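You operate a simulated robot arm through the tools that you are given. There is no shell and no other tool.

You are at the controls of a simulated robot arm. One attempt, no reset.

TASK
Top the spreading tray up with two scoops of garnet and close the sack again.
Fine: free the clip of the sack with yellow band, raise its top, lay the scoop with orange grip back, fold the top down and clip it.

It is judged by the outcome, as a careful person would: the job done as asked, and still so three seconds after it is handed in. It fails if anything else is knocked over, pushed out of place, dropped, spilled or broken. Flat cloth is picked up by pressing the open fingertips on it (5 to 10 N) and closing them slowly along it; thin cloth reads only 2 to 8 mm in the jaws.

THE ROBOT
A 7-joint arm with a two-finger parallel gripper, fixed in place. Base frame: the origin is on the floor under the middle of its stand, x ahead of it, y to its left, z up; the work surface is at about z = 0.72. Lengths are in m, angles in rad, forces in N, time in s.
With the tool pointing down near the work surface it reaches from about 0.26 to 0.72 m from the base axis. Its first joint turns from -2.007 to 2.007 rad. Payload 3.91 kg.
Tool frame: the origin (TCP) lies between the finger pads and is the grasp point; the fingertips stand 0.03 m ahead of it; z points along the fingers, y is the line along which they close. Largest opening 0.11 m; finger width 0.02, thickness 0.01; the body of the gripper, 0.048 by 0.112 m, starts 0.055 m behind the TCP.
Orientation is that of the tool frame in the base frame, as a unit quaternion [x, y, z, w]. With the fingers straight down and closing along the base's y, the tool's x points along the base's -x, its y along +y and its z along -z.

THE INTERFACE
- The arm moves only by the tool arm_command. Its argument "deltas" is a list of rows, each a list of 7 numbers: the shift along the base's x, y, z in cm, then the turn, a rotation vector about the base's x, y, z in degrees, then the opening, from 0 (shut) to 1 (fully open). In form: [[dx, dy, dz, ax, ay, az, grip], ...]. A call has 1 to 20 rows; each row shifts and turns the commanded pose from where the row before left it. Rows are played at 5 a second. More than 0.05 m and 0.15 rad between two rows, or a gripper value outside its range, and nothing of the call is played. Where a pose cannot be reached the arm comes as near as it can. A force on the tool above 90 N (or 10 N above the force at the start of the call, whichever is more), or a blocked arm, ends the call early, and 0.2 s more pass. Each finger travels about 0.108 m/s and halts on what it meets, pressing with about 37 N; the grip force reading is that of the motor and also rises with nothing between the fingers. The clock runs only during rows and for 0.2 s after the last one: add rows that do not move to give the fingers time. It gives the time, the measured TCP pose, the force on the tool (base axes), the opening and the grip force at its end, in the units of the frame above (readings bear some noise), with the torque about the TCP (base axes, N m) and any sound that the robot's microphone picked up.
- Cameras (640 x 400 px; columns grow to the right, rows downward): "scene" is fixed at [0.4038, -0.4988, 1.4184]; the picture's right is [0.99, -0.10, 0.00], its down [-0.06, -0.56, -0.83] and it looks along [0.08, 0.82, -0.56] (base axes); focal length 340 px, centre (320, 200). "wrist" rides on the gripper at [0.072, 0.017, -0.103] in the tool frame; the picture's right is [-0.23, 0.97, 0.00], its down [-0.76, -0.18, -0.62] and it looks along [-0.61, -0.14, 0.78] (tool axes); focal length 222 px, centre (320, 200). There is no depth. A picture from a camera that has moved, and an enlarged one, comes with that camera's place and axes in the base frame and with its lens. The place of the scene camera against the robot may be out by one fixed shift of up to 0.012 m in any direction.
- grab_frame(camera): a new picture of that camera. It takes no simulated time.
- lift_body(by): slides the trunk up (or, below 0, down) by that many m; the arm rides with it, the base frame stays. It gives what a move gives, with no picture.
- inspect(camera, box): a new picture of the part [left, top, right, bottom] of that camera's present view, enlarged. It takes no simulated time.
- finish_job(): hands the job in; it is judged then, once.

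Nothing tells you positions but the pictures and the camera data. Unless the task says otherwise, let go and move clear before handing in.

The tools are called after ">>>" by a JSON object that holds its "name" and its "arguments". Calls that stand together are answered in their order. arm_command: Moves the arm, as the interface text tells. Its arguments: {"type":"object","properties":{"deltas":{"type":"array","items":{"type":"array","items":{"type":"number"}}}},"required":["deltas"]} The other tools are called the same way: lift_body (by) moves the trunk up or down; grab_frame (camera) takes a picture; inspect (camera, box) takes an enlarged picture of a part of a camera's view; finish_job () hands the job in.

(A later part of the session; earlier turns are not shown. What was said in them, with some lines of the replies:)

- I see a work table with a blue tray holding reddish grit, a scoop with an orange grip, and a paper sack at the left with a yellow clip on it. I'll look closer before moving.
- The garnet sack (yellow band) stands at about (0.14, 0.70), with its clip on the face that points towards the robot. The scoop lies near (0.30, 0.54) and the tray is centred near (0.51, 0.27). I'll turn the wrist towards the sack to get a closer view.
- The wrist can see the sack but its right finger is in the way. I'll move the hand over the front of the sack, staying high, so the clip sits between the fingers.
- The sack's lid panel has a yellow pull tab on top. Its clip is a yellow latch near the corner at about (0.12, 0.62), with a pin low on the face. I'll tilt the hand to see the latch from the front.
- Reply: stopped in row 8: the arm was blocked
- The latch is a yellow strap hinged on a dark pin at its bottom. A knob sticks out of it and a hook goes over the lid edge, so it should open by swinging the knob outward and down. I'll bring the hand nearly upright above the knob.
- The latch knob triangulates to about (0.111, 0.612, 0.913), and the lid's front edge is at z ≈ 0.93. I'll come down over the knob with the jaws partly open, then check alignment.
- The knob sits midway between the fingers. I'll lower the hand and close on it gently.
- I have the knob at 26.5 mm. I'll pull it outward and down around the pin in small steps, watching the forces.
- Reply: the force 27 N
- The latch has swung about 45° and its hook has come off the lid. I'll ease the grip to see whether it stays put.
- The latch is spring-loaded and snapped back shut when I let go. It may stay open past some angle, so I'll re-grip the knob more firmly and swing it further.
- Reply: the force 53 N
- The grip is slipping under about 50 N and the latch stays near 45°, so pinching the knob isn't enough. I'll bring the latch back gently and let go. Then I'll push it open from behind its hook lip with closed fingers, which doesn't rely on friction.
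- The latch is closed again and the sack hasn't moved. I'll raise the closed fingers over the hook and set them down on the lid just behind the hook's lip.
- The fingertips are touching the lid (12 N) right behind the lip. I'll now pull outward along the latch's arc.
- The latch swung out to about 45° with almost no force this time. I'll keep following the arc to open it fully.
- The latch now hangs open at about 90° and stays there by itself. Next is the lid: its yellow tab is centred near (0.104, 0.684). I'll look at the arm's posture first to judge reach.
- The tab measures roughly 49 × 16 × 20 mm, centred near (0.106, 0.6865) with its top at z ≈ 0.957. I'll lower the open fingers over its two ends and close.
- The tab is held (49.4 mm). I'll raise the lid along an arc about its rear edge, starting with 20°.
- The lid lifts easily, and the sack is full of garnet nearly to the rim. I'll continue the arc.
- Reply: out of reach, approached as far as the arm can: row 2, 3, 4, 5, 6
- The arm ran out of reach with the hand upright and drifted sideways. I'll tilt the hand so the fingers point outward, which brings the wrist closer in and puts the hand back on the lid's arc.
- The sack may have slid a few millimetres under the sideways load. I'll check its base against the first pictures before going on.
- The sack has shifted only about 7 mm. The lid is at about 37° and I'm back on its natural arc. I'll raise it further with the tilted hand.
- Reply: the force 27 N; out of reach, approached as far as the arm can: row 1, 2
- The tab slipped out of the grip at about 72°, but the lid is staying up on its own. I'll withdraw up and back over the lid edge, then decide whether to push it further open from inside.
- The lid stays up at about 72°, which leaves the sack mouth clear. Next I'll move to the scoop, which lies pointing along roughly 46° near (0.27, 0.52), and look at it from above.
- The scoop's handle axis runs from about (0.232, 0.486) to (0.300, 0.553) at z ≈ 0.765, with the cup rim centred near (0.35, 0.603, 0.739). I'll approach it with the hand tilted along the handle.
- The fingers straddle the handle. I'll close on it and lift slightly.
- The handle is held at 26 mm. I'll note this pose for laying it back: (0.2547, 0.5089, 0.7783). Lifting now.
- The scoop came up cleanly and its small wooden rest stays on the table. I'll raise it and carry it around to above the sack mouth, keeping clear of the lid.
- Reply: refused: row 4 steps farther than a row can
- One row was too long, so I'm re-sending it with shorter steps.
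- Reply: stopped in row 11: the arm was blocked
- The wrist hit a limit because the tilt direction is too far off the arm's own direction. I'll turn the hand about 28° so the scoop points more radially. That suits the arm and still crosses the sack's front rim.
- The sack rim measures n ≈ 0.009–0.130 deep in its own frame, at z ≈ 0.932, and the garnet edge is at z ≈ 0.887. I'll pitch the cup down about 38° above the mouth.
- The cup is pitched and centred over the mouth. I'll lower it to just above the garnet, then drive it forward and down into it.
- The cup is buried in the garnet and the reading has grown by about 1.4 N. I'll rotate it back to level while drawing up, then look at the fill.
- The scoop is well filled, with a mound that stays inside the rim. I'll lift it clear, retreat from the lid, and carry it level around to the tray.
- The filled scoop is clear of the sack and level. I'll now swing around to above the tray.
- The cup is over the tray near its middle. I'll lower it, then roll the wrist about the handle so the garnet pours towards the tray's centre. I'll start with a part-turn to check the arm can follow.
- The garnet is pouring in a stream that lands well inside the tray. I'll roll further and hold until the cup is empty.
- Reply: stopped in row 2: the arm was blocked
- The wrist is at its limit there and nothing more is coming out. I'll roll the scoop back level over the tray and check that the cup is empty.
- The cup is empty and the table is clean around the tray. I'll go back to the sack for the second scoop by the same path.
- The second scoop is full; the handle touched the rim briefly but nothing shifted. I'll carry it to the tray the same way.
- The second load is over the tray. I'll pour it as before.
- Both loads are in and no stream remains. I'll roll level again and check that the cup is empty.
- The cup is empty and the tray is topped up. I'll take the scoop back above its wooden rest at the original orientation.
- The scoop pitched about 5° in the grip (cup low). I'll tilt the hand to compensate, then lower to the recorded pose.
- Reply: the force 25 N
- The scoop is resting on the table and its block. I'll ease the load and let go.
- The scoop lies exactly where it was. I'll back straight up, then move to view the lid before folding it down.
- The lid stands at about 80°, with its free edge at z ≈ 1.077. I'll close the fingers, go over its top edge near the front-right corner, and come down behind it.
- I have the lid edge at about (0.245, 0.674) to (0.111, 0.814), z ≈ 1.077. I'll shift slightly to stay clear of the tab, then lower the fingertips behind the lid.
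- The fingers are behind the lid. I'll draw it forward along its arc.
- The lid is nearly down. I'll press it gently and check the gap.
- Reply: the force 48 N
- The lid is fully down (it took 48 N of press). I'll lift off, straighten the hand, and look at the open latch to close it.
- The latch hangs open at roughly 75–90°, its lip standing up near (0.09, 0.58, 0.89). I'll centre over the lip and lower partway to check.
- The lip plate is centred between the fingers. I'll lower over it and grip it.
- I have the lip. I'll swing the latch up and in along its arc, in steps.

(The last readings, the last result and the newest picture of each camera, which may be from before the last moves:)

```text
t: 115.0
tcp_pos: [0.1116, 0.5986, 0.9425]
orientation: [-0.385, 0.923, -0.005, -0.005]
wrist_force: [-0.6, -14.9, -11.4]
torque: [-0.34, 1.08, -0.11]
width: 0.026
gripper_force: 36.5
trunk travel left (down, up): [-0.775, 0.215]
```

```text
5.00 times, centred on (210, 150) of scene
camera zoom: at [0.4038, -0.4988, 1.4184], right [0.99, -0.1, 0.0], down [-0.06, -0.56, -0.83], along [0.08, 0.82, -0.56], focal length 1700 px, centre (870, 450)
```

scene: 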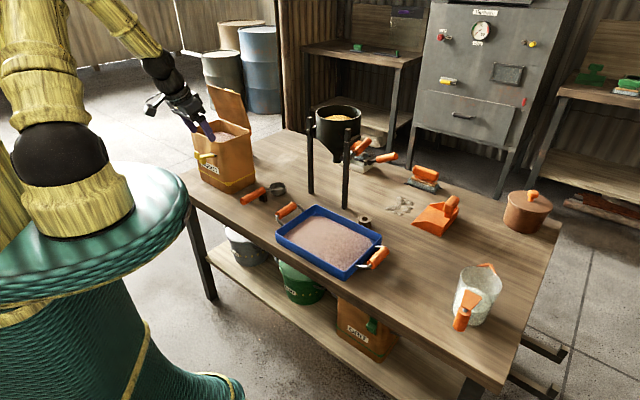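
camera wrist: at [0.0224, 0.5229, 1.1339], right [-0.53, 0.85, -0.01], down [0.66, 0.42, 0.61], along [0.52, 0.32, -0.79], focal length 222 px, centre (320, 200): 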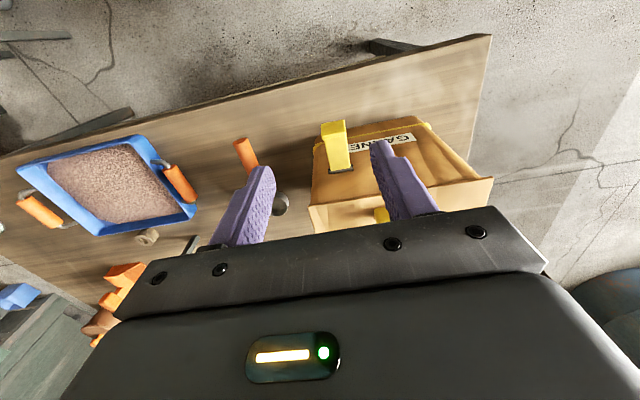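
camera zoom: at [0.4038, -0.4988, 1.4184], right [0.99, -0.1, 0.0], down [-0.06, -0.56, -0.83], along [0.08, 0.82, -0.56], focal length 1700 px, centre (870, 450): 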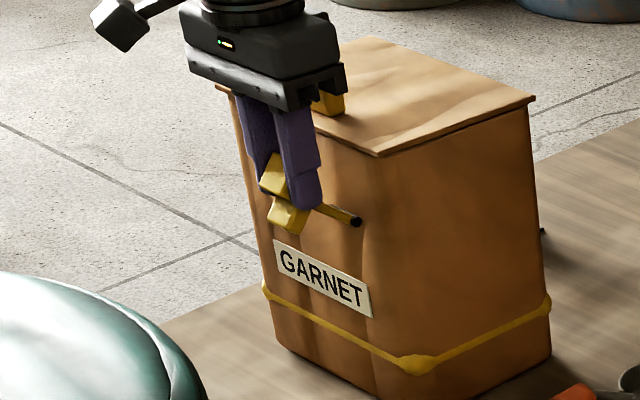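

The sack is starting to slide slightly under the push. I'm close to the latch's turning point, so I'll use more upward motion and check.

>>> {"name": "arm_command", "arguments": {"deltas": [[0.22, 0.12, 0.45, 0, 0, 0, 0.15], [0.25, 0.2, 0.45, 0, 0, 0, 0.15], [0, 0, 0, 0, 0, 0, 0.15]]}}

>>> {"name": "inspect", "arguments": {"camera": "wrist", "box": [200, 60, 460, 260]}}

>>> {"name": "inspect", "arguments": {"camera": "scene", "box": [170, 110, 250, 190]}}

```text
t: 115.8
tcp_pos: [0.1166, 0.605, 0.9504]
orientation: [-0.385, 0.923, -0.006, -0.005]
wrist_force: [0.6, -5.4, -18.6]
torque: [-0.09, 1.19, -0.33]
width: 0.0261
gripper_force: 36.7
trunk travel left (down, up): [-0.775, 0.215]
```

```text
2.00 times, centred on (330, 160) of wrist
camera zoom: at [0.0537, 0.5653, 1.0551], right [-0.53, 0.85, -0.01], down [0.67, 0.42, 0.61], along [0.52, 0.32, -0.79], focal length 444 px, centre (300, 280)
```

zoom: 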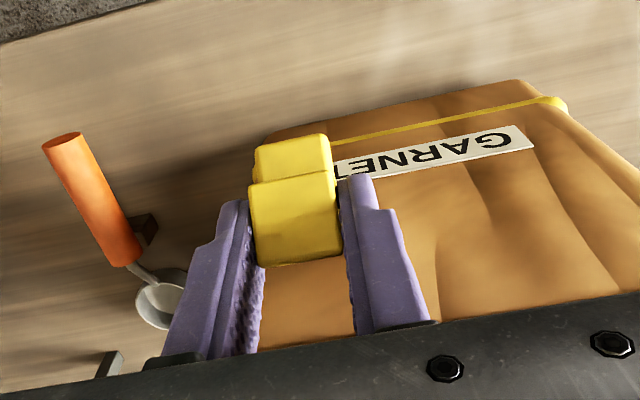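

```text
5.00 times, centred on (210, 150) of scene
camera zoom: at [0.4038, -0.4988, 1.4184], right [0.99, -0.1, 0.0], down [-0.06, -0.56, -0.83], along [0.08, 0.82, -0.56], focal length 1700 px, centre (870, 450)
```

zoom: 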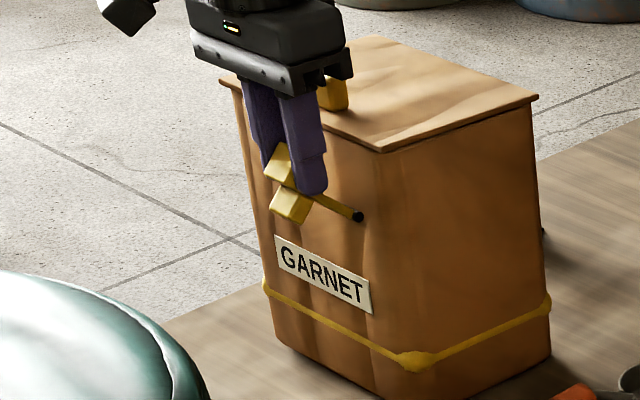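

The upward pull is tipping the sack slightly, so I'll relieve it and rely on a mostly horizontal push instead, which loads the sack less.

>>> {"name": "arm_command", "arguments": {"deltas": [[0, 0, -0.4, 0, 0, 0, 0.15], [0, 0, -0.3, 0, 0, 0, 0.15], [0, 0, 0, 0, 0, 0, 0.15]]}}

>>> {"name": "inspect", "arguments": {"camera": "scene", "box": [170, 110, 250, 190]}}

```text
t: 116.6
tcp_pos: [0.1162, 0.605, 0.9455]
orientation: [-0.386, 0.923, -0.003, -0.003]
wrist_force: [-3.7, -7.1, -14.0]
torque: [-0.1, 1.12, 0.02]
width: 0.0258
gripper_force: 37.2
trunk travel left (down, up): [-0.775, 0.215]
```

```text
5.00 times, centred on (210, 150) of scene
camera zoom: at [0.4038, -0.4988, 1.4184], right [0.99, -0.1, 0.0], down [-0.06, -0.56, -0.83], along [0.08, 0.82, -0.56], focal length 1700 px, centre (870, 450)
```

zoom: 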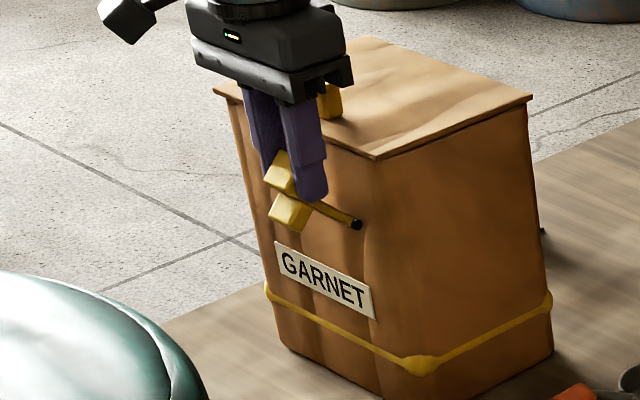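

>>> {"name": "arm_command", "arguments": {"deltas": [[0.3, 0.3, -0.2, 0, 0, 0, 0.15], [0.3, 0.3, -0.1, 0, 0, 0, 0.15], [0, 0, 0, 0, 0, 0, 0.15]]}}

>>> {"name": "inspect", "arguments": {"camera": "scene", "box": [170, 110, 250, 190]}}

```text
t: 117.4
tcp_pos: [0.1202, 0.6087, 0.9445]
orientation: [-0.386, 0.923, -0.003, -0.003]
wrist_force: [-10.6, -15.4, 17.4]
torque: [-0.59, 0.33, 0.48]
width: 0.0256
gripper_force: 37.0
trunk travel left (down, up): [-0.775, 0.215]
```

```text
5.00 times, centred on (210, 150) of scene
camera zoom: at [0.4038, -0.4988, 1.4184], right [0.99, -0.1, 0.0], down [-0.06, -0.56, -0.83], along [0.08, 0.82, -0.56], focal length 1700 px, centre (870, 450)
```

zoom: 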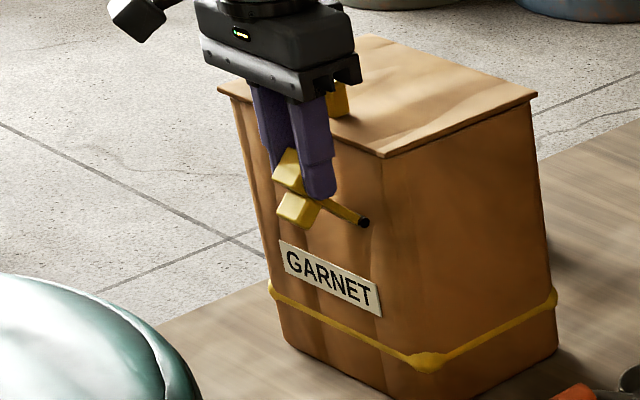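

The sack is sliding on the table, partly because the latch has to pivot against the grip's friction. I'll rotate the hand along with the latch so the friction helps, moving in one brisk sweep.

>>> {"name": "arm_command", "arguments": {"deltas": [[0.4, 0.4, 0.4, -5.3, 5.3, 0, 0.15], [0.6, 0.6, 0.35, -5.3, 5.3, 0, 0.15], [0.6, 0.6, 0.3, -5.3, 5.3, 0, 0.15], [0, 0, 0, 0, 0, 0, 0.15]]}}

>>> {"name": "inspect", "arguments": {"camera": "wrist", "box": [200, 60, 460, 260]}}

>>> {"name": "inspect", "arguments": {"camera": "scene", "box": [170, 110, 250, 190]}}

```text
t: 118.4
tcp_pos: [0.1381, 0.6263, 0.9516]
orientation: [-0.377, 0.904, -0.077, -0.185]
wrist_force: [-4.1, 15.0, 8.0]
torque: [0.38, -0.4, 0.4]
width: 0.0258
gripper_force: 36.8
trunk travel left (down, up): [-0.775, 0.215]
```

```text
2.00 times, centred on (330, 160) of wrist
camera zoom: at [0.1078, 0.6193, 1.0756], right [-0.55, 0.83, -0.09], down [0.79, 0.55, 0.28], along [0.28, 0.08, -0.96], focal length 444 px, centre (300, 280)
```

zoom: 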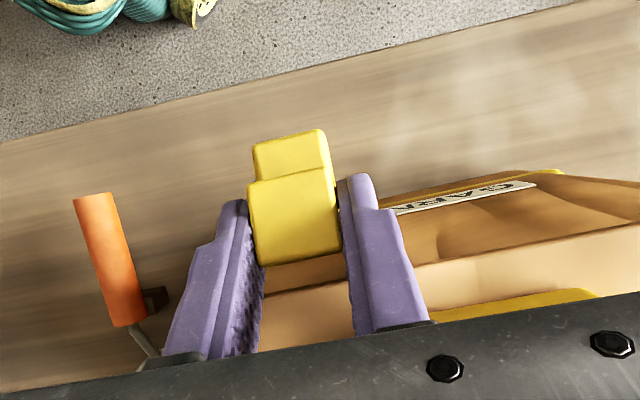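

```text
5.00 times, centred on (210, 150) of scene
camera zoom: at [0.4038, -0.4988, 1.4184], right [0.99, -0.1, 0.0], down [-0.06, -0.56, -0.83], along [0.08, 0.82, -0.56], focal length 1700 px, centre (870, 450)
```

zoom: 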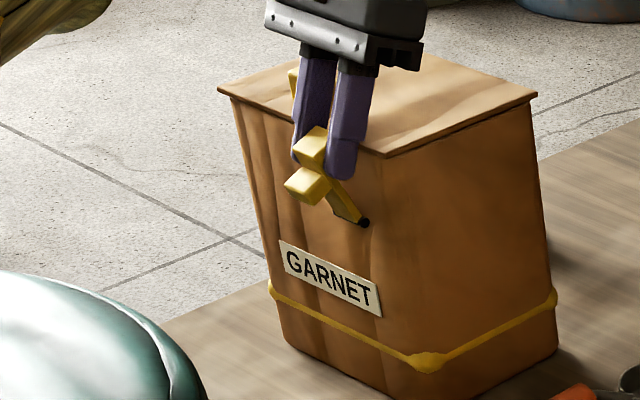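

The force has reversed, so the latch is past its turning point and now pulls closed. I'll let go and let it snap shut.

>>> {"name": "arm_command", "arguments": {"deltas": [[0, 0, 0, 0, 0, 0, 0.35], [0, 0, 0, 0, 0, 0, 0.5], [0, 0, 0, 0, 0, 0, 0.6], [0, 0, 0, 0, 0, 0, 0.6]]}}

>>> {"name": "inspect", "arguments": {"camera": "wrist", "box": [200, 60, 460, 260]}}

>>> {"name": "inspect", "arguments": {"camera": "scene", "box": [170, 110, 250, 190]}}

```text
t: 119.4
tcp_pos: [0.1387, 0.6243, 0.9515]
orientation: [-0.378, 0.904, -0.08, -0.185]
wrist_force: [-0.1, 0.3, 0.1]
torque: [0.01, -0.01, 0.01]
width: 0.0661
gripper_force: 0.0
trunk travel left (down, up): [-0.775, 0.215]
```

```text
2.00 times, centred on (330, 160) of wrist
camera zoom: at [0.108, 0.6181, 1.0757], right [-0.55, 0.83, -0.09], down [0.79, 0.55, 0.27], along [0.28, 0.08, -0.96], focal length 444 px, centre (300, 280)
```

zoom: 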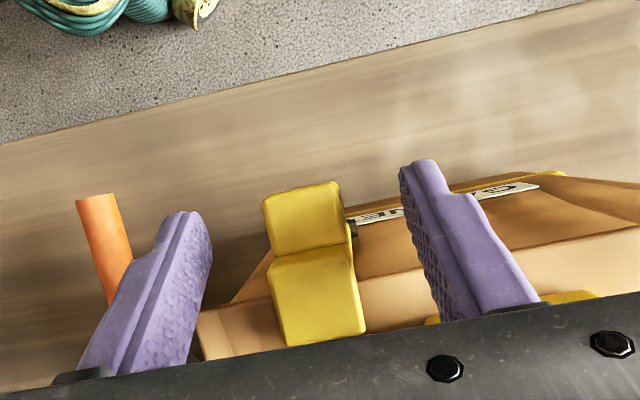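

```text
5.00 times, centred on (210, 150) of scene
camera zoom: at [0.4038, -0.4988, 1.4184], right [0.99, -0.1, 0.0], down [-0.06, -0.56, -0.83], along [0.08, 0.82, -0.56], focal length 1700 px, centre (870, 450)
```

zoom: 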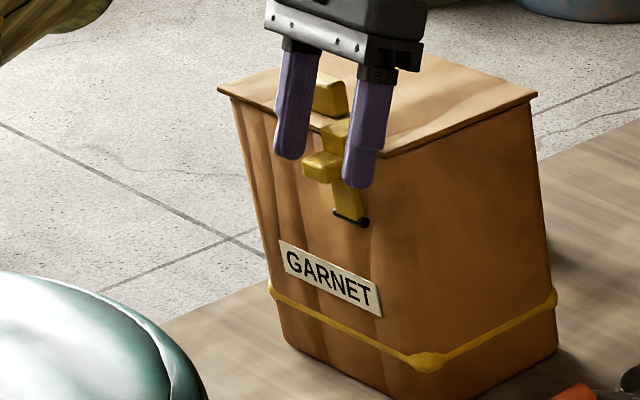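

The latch has snapped shut over the lid. I'll lift the hand away and check it.

>>> {"name": "arm_command", "arguments": {"deltas": [[0, 0, 2.5, 0, 0, 0, 0.6], [-0.5, -0.5, 3, 0, 0, 0, 0.6], [-1, -1, 2, 5.3, -5.3, 0, 0.6], [-1.5, -1.5, 1, 5.3, -5.3, 0, 0.6], [-2, -2, 0, 5.3, -5.3, 0, 0.6], [-2, -2, 0, 0, 0, 0, 0.6], [0, 0, 0, 0, 0, 0, 0.6]]}}

>>> {"name": "inspect", "arguments": {"camera": "scene", "box": [180, 110, 260, 200]}}

>>> {"name": "inspect", "arguments": {"camera": "scene", "box": [170, 100, 330, 220]}}

>>> {"name": "grab_frame", "arguments": {"camera": "wrist"}}

```text
t: 121.0
tcp_pos: [0.0707, 0.5566, 1.0359]
orientation: [-0.384, 0.923, -0.006, -0.004]
wrist_force: [0.1, 0.1, -1.1]
torque: [0.01, -0.02, -0.01]
width: 0.0658
gripper_force: 0.1
trunk travel left (down, up): [-0.775, 0.215]
```

```text
4.44 times, centred on (220, 155) of scene
camera zoom: at [0.4038, -0.4988, 1.4184], right [0.99, -0.1, 0.0], down [-0.06, -0.56, -0.83], along [0.08, 0.82, -0.56], focal length 1511 px, centre (764, 400)
```

zoom: 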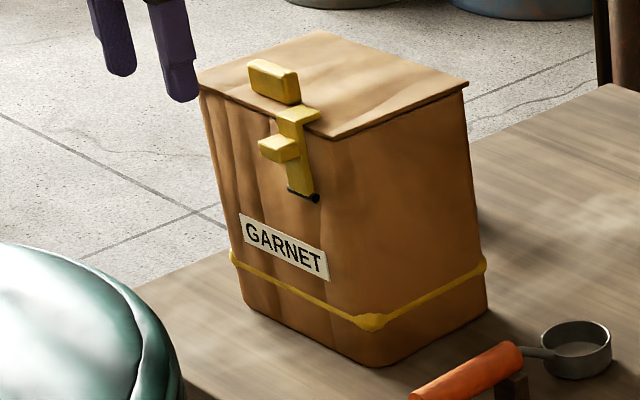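

```text
3.33 times, centred on (250, 160) of scene
camera zoom: at [0.4038, -0.4988, 1.4184], right [0.99, -0.1, 0.0], down [-0.06, -0.56, -0.83], along [0.08, 0.82, -0.56], focal length 1133 px, centre (553, 333)
```

zoom: 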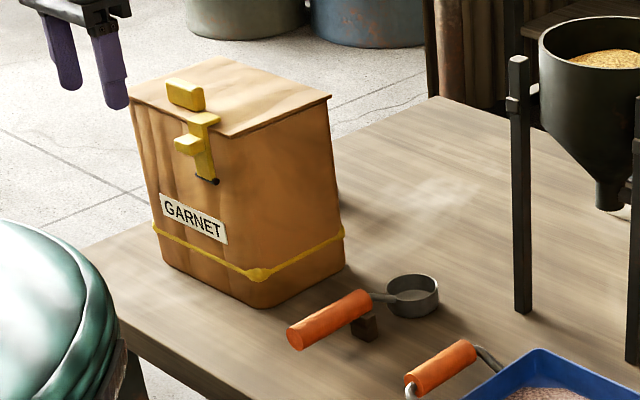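

```text
taken
camera wrist: at [0.0069, 0.5181, 1.1405], right [-0.53, 0.85, -0.01], down [0.66, 0.42, 0.62], along [0.53, 0.32, -0.79], focal length 222 px, centre (320, 200)
```

wrist: 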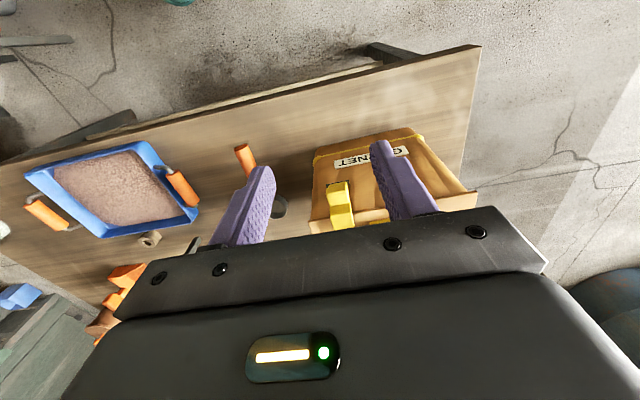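

The latch is shut, but the sack has ended up about 2.8 cm from where it started, roughly (+0.027, +0.009). I'd like to put it back. The tab sits at its centreline, so I'll grip the tab and slide the sack gently home. First a look from above.

>>> {"name": "arm_command", "arguments": {"deltas": [[0.9, 2, 1, 5.6, -5.6, 0, 0.7], [1.2, 2.4, 0.8, 0, 0, 0, 0.7], [1.2, 2.4, 0.5, 0, 0, 0, 0.7], [1.2, 2.4, 0, 0, 0, 0, 0.7], [0, 0, 0, 0, 0, 0, 0.7]]}}

>>> {"name": "inspect", "arguments": {"camera": "wrist", "box": [200, 60, 460, 260]}}

>>> {"name": "inspect", "arguments": {"camera": "scene", "box": [170, 90, 270, 190]}}

```text
t: 122.2
tcp_pos: [0.1124, 0.6484, 1.0595]
orientation: [-0.384, 0.921, 0.021, 0.06]
wrist_force: [-0.2, 0.5, -0.3]
torque: [0.04, -0.01, 0.0]
width: 0.077
gripper_force: 0.0
trunk travel left (down, up): [-0.775, 0.215]
```

```text
2.00 times, centred on (330, 160) of wrist
camera zoom: at [0.0401, 0.5998, 1.1532], right [-0.53, 0.85, 0.02], down [0.6, 0.36, 0.72], along [0.6, 0.39, -0.7], focal length 444 px, centre (300, 280)
```

zoom: 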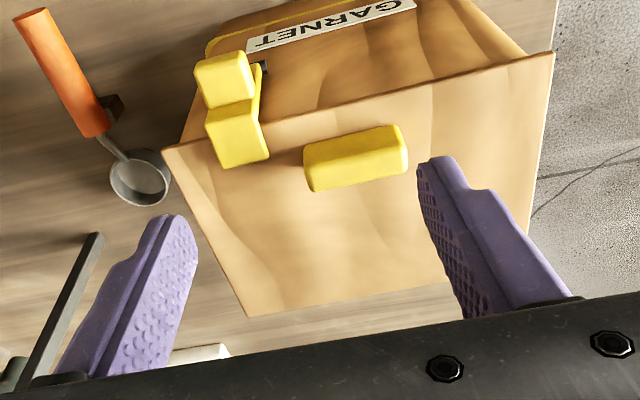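

```text
4.00 times, centred on (220, 140) of scene
camera zoom: at [0.4038, -0.4988, 1.4184], right [0.99, -0.1, 0.0], down [-0.06, -0.56, -0.83], along [0.08, 0.82, -0.56], focal length 1360 px, centre (720, 440)
```

zoom: 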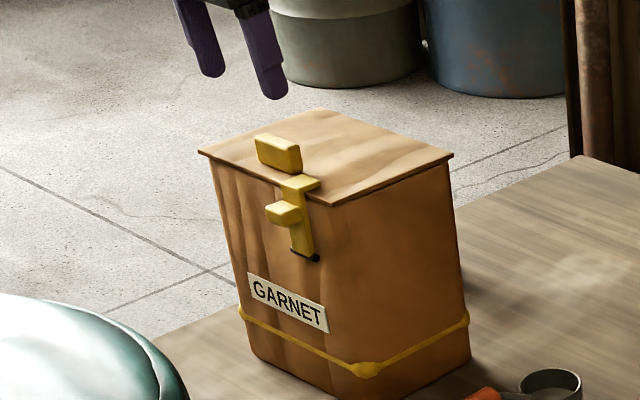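

>>> {"name": "arm_command", "arguments": {"deltas": [[0.65, 2.2, -1.5, 0, 0, 0, 0.7], [0.66, 2.2, -1.5, 0, 0, 0, 0.7], [0, 0, -2.7, 0, 0, 0, 0.7], [0, 0, -2.8, 0, 0, 0, 0.7], [0, 0, 0, 0, 0, 0, 0.7]]}}

>>> {"name": "inspect", "arguments": {"camera": "wrist", "box": [200, 60, 460, 260]}}

```text
t: 123.4
tcp_pos: [0.1269, 0.6925, 0.9753]
orientation: [-0.384, 0.921, 0.021, 0.06]
wrist_force: [-0.6, -0.8, 0.5]
torque: [-0.01, 0.0, -0.02]
width: 0.0769
gripper_force: 0.0
trunk travel left (down, up): [-0.775, 0.215]
```

```text
2.00 times, centred on (330, 160) of wrist
camera zoom: at [0.0536, 0.643, 1.0691], right [-0.53, 0.85, 0.02], down [0.6, 0.36, 0.72], along [0.6, 0.39, -0.7], focal length 444 px, centre (300, 280)
```

zoom: 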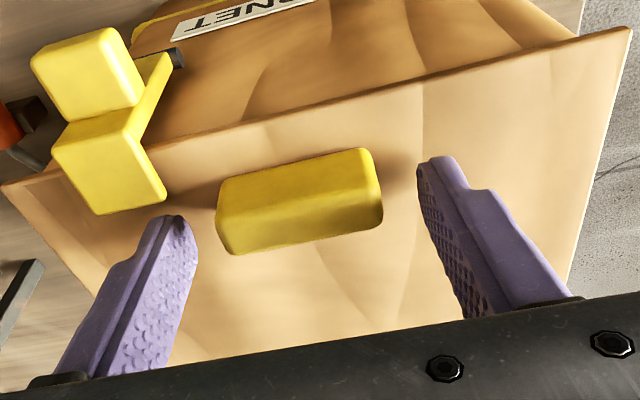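

>>> {"name": "arm_command", "arguments": {"deltas": [[0.05, 0.1, 0, 0, 0, 0, 0.6], [0, 0, 0, 0, 0, 0, 0.52], [0, 0, 0, 0, 0, 0, 0.46], [0, 0, 0, 0, 0, 0, 0.42], [0, 0, 0, 0, 0, 0, 0.38], [0, 0, 0, 0, 0, 0, 0.36]]}}

>>> {"name": "arm_command", "arguments": {"deltas": [[-0.3, -0.15, 0, 0, 0, 0, 0.36], [-0.3, -0.15, 0, 0, 0, 0, 0.36], [-0.3, -0.15, 0, 0, 0, 0, 0.36], [0, 0, 0, 0, 0, 0, 0.36]]}}

>>> {"name": "inspect", "arguments": {"camera": "scene", "box": [180, 110, 260, 200]}}

```text
t: 124.8
tcp_pos: [0.125, 0.6936, 0.9742]
orientation: [-0.384, 0.921, 0.021, 0.06]
wrist_force: [-2.3, 3.4, 0.2]
torque: [0.49, 0.42, 0.2]
width: 0.0496
gripper_force: 36.8
trunk travel left (down, up): [-0.775, 0.215]
```

```text
t: 125.8
tcp_pos: [0.1222, 0.6889, 0.9754]
orientation: [-0.383, 0.921, 0.022, 0.06]
wrist_force: [16.8, 10.9, 4.7]
torque: [1.02, -0.76, -0.06]
width: 0.0495
gripper_force: 37.5
trunk travel left (down, up): [-0.775, 0.215]
```

```text
4.44 times, centred on (220, 155) of scene
camera zoom: at [0.4038, -0.4988, 1.4184], right [0.99, -0.1, 0.0], down [-0.06, -0.56, -0.83], along [0.08, 0.82, -0.56], focal length 1511 px, centre (764, 400)
```

zoom: 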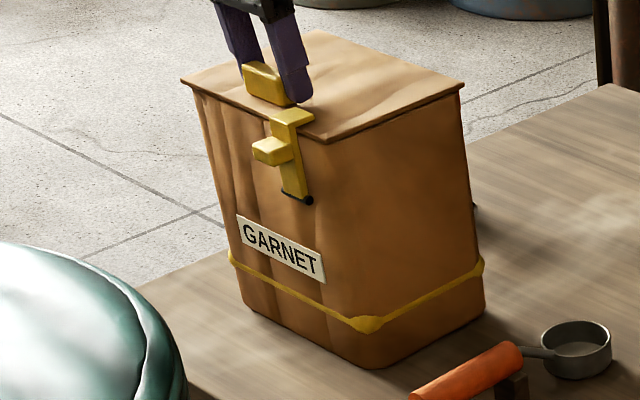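

>>> {"name": "arm_command", "arguments": {"deltas": [[-0.3, -0.12, 0, 0, 0, 0, 0.36], [-0.3, -0.12, 0, 0, 0, 0, 0.36], [-0.3, -0.12, 0, 0, 0, 0, 0.36], [0, 0, 0, 0, 0, 0, 0.36]]}}

>>> {"name": "inspect", "arguments": {"camera": "scene", "box": [180, 110, 260, 200]}}

```text
t: 126.8
tcp_pos: [0.1095, 0.6849, 0.9737]
orientation: [-0.383, 0.922, 0.02, 0.057]
wrist_force: [13.2, -0.3, 0.2]
torque: [-0.63, 0.74, -0.11]
width: 0.0494
gripper_force: 36.8
trunk travel left (down, up): [-0.775, 0.215]
```

```text
4.44 times, centred on (220, 155) of scene
camera zoom: at [0.4038, -0.4988, 1.4184], right [0.99, -0.1, 0.0], down [-0.06, -0.56, -0.83], along [0.08, 0.82, -0.56], focal length 1511 px, centre (764, 400)
```

zoom: 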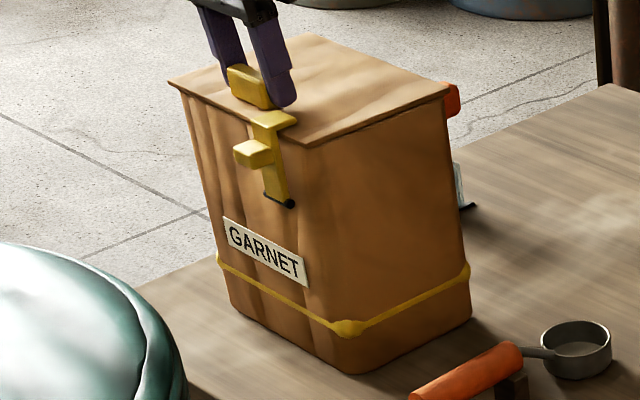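

It's sliding back nicely, with about 7 mm left. A couple more small steps.

>>> {"name": "arm_command", "arguments": {"deltas": [[-0.3, 0, 0, 0, 0, 0, 0.36], [-0.3, 0, 0, 0, 0, 0, 0.36], [0, 0, 0, 0, 0, 0, 0.36]]}}

>>> {"name": "inspect", "arguments": {"camera": "scene", "box": [180, 110, 260, 200]}}

```text
t: 127.6
tcp_pos: [0.1025, 0.6849, 0.973]
orientation: [-0.384, 0.921, 0.021, 0.058]
wrist_force: [10.9, 2.0, -0.2]
torque: [-0.54, 0.77, -0.19]
width: 0.05
gripper_force: 36.9
trunk travel left (down, up): [-0.775, 0.215]
```

```text
4.44 times, centred on (220, 155) of scene
camera zoom: at [0.4038, -0.4988, 1.4184], right [0.99, -0.1, 0.0], down [-0.06, -0.56, -0.83], along [0.08, 0.82, -0.56], focal length 1511 px, centre (764, 400)
```

zoom: 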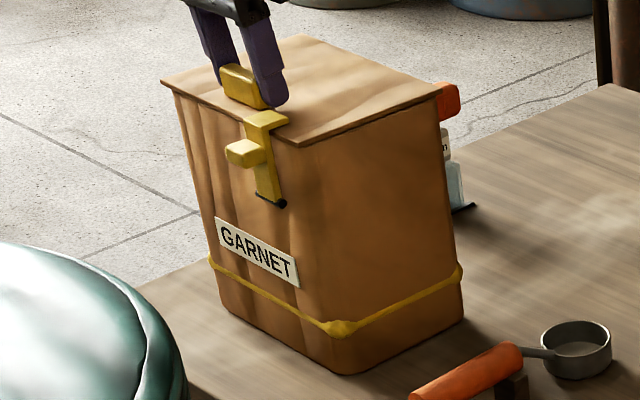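

The sack is back within 2–3 mm of its starting place. I'll release the tab and withdraw.

>>> {"name": "arm_command", "arguments": {"deltas": [[0.1, 0, 0, 0, 0, 0, 0.42], [0, 0, 0, 0, 0, 0, 0.52], [0, 0, 0, 0, 0, 0, 0.62], [0, 0, 0, 0, 0, 0, 0.68], [0, 0, 2, 0, 0, 0, 0.68], [0, 0, 3, 0, 0, 0, 0.68], [-0.5, -2, 3, 0, 0, 0, 0.68], [0, -4, 2, 0, 0, 0, 0.68], [0, -4, 0, 0, 0, 0, 0.68], [0, 0, 0, 0, 0, 0, 0.68]]}}

>>> {"name": "grab_frame", "arguments": {"camera": "scene"}}

>>> {"name": "inspect", "arguments": {"camera": "scene", "box": [180, 110, 260, 200]}}

>>> {"name": "inspect", "arguments": {"camera": "wrist", "box": [200, 40, 500, 260]}}

```text
t: 129.8
tcp_pos: [0.0962, 0.585, 1.0739]
orientation: [-0.383, 0.921, 0.021, 0.06]
wrist_force: [-0.1, -0.2, 0.4]
torque: [0.0, 0.01, 0.01]
width: 0.0747
gripper_force: 0.0
trunk travel left (down, up): [-0.775, 0.215]
```

```text
taken
```

scene: 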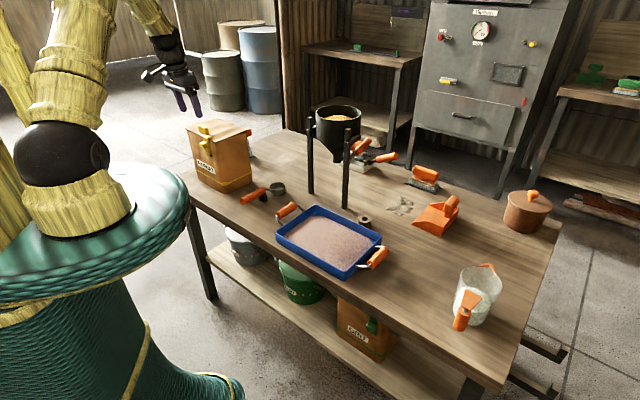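

```text
4.44 times, centred on (220, 155) of scene
camera zoom: at [0.4038, -0.4988, 1.4184], right [0.99, -0.1, 0.0], down [-0.06, -0.56, -0.83], along [0.08, 0.82, -0.56], focal length 1511 px, centre (764, 400)
```

zoom: 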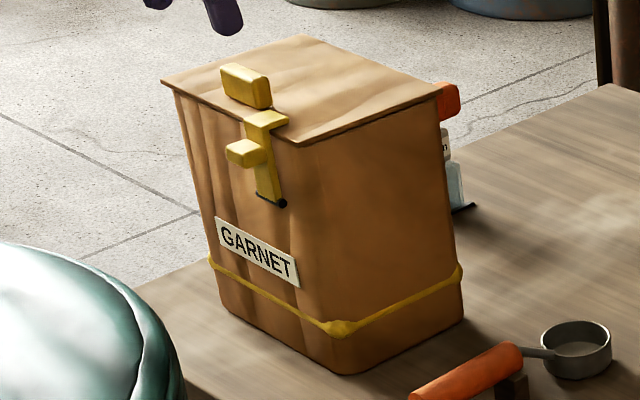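

```text
1.82 times, centred on (350, 150) of wrist
camera zoom: at [0.0245, 0.5362, 1.1668], right [-0.53, 0.85, 0.02], down [0.6, 0.36, 0.72], along [0.6, 0.39, -0.7], focal length 404 px, centre (266, 291)
```

zoom: 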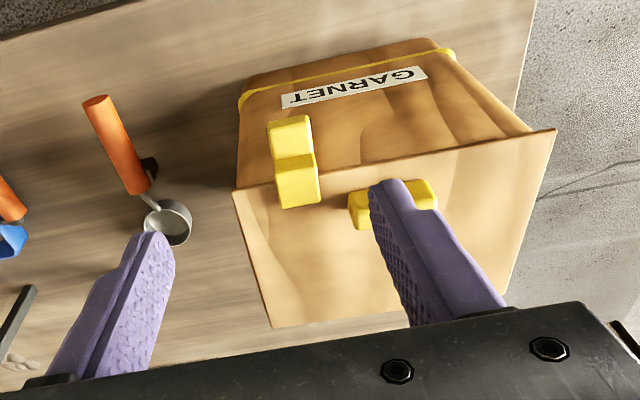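

Lid and latch look as they did at the start. I'll check the tray and table for spills before handing in.

>>> {"name": "inspect", "arguments": {"camera": "scene", "box": [230, 150, 410, 290]}}

>>> {"name": "inspect", "arguments": {"camera": "scene", "box": [200, 110, 340, 220]}}

>>> {"name": "inspect", "arguments": {"camera": "scene", "box": [170, 100, 330, 220]}}

```text
2.86 times, centred on (320, 220) of scene
camera zoom: at [0.4038, -0.4988, 1.4184], right [0.99, -0.1, 0.0], down [-0.06, -0.56, -0.83], along [0.08, 0.82, -0.56], focal length 971 px, centre (320, 143)
```

zoom: 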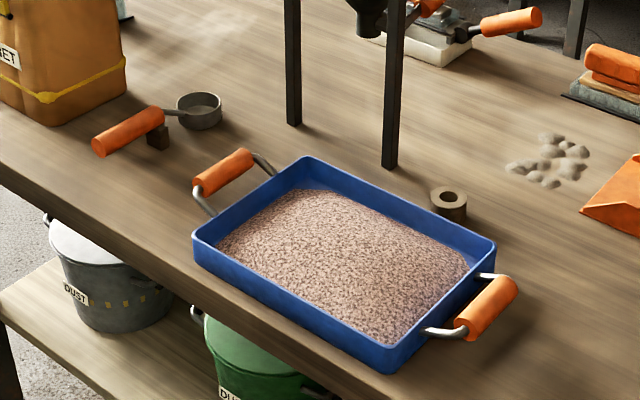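

```text
3.64 times, centred on (270, 165) of scene
camera zoom: at [0.4038, -0.4988, 1.4184], right [0.99, -0.1, 0.0], down [-0.06, -0.56, -0.83], along [0.08, 0.82, -0.56], focal length 1236 px, centre (502, 327)
```

zoom: 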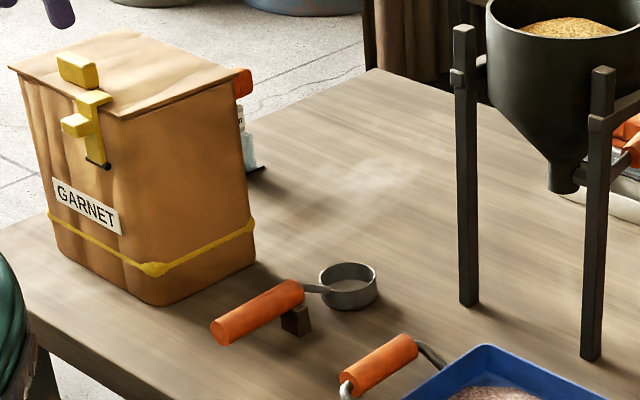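

```text
3.33 times, centred on (250, 160) of scene
camera zoom: at [0.4038, -0.4988, 1.4184], right [0.99, -0.1, 0.0], down [-0.06, -0.56, -0.83], along [0.08, 0.82, -0.56], focal length 1133 px, centre (553, 333)
```

zoom: 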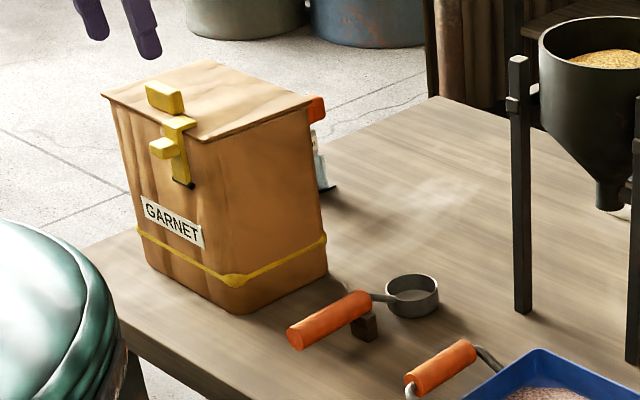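

Everything matches the starting layout, with no spills seen. I'll move the arm well clear and take a last look.

>>> {"name": "arm_command", "arguments": {"deltas": [[0.5, -4, 1.5, 0, 0, 0, 0.68], [0.5, -4, 2, 0, 0, 0, 0.68], [1, -4, 2, 0, 0, 0, 0.68], [1, -3.5, 2, 0, 0, 0, 0.68], [1, -2, 2, 0, 0, 0, 0.68], [0, 0, 0, 0, 0, 0, 0.68], [0, 0, 0, 0, 0, 0, 0.68], [0, 0, 0, 0, 0, 0, 0.68]]}}

>>> {"name": "grab_frame", "arguments": {"camera": "scene"}}

>>> {"name": "inspect", "arguments": {"camera": "scene", "box": [180, 110, 260, 200]}}

```text
t: 131.6
tcp_pos: [0.1359, 0.4112, 1.1695]
orientation: [-0.384, 0.921, 0.02, 0.059]
wrist_force: [0.3, -0.1, -0.3]
torque: [0.02, 0.03, 0.03]
width: 0.0747
gripper_force: 0.0
trunk travel left (down, up): [-0.775, 0.215]
```

```text
taken
```

scene: 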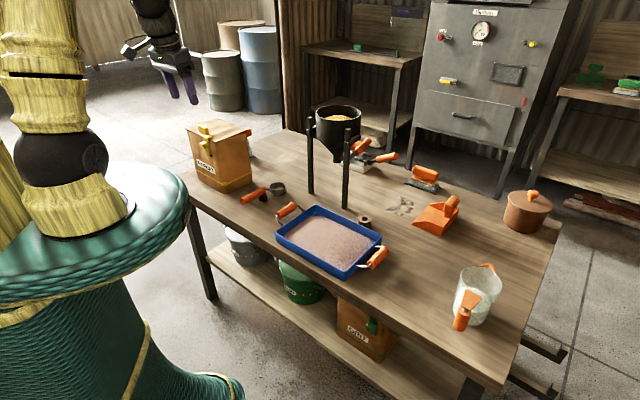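

```text
4.44 times, centred on (220, 155) of scene
camera zoom: at [0.4038, -0.4988, 1.4184], right [0.99, -0.1, 0.0], down [-0.06, -0.56, -0.83], along [0.08, 0.82, -0.56], focal length 1511 px, centre (764, 400)
```

zoom: 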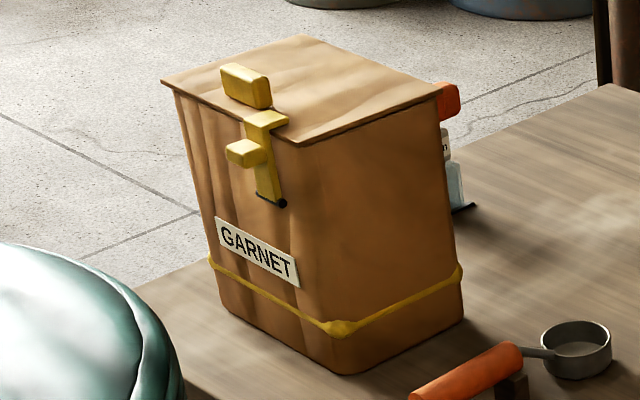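

The tray has its two scoops of garnet, the scoop is back on its rest, and the sack is folded shut and clipped in its original place. The arm is clear, so I'm handing the job in.

>>> {"name": "finish_job", "arguments": {}}

```text
The job is handed in.
```

The spreading tray has its two scoops of garnet. The sack with the yellow band is folded shut and clipped again. I've handed the job in; no verdict has come back yet.

- **Garnet:** both scoops came up full, and the cup was empty after each pour. I saw no spilled grains around the tray or the sack.
- **Scoop:** it lies back on its wooden rest, where I found it.
- **Sack:** the lid is fully down and the clip is hooked over its edge. While I worked the lid and clip, the sack slid up to about 2.8 cm and once tipped slightly. I slid it back afterwards, and by the camera it now stands within about 3 mm of where it started.
- **Everything else:** in the final picture nothing else on the table has moved, and the arm is clear.
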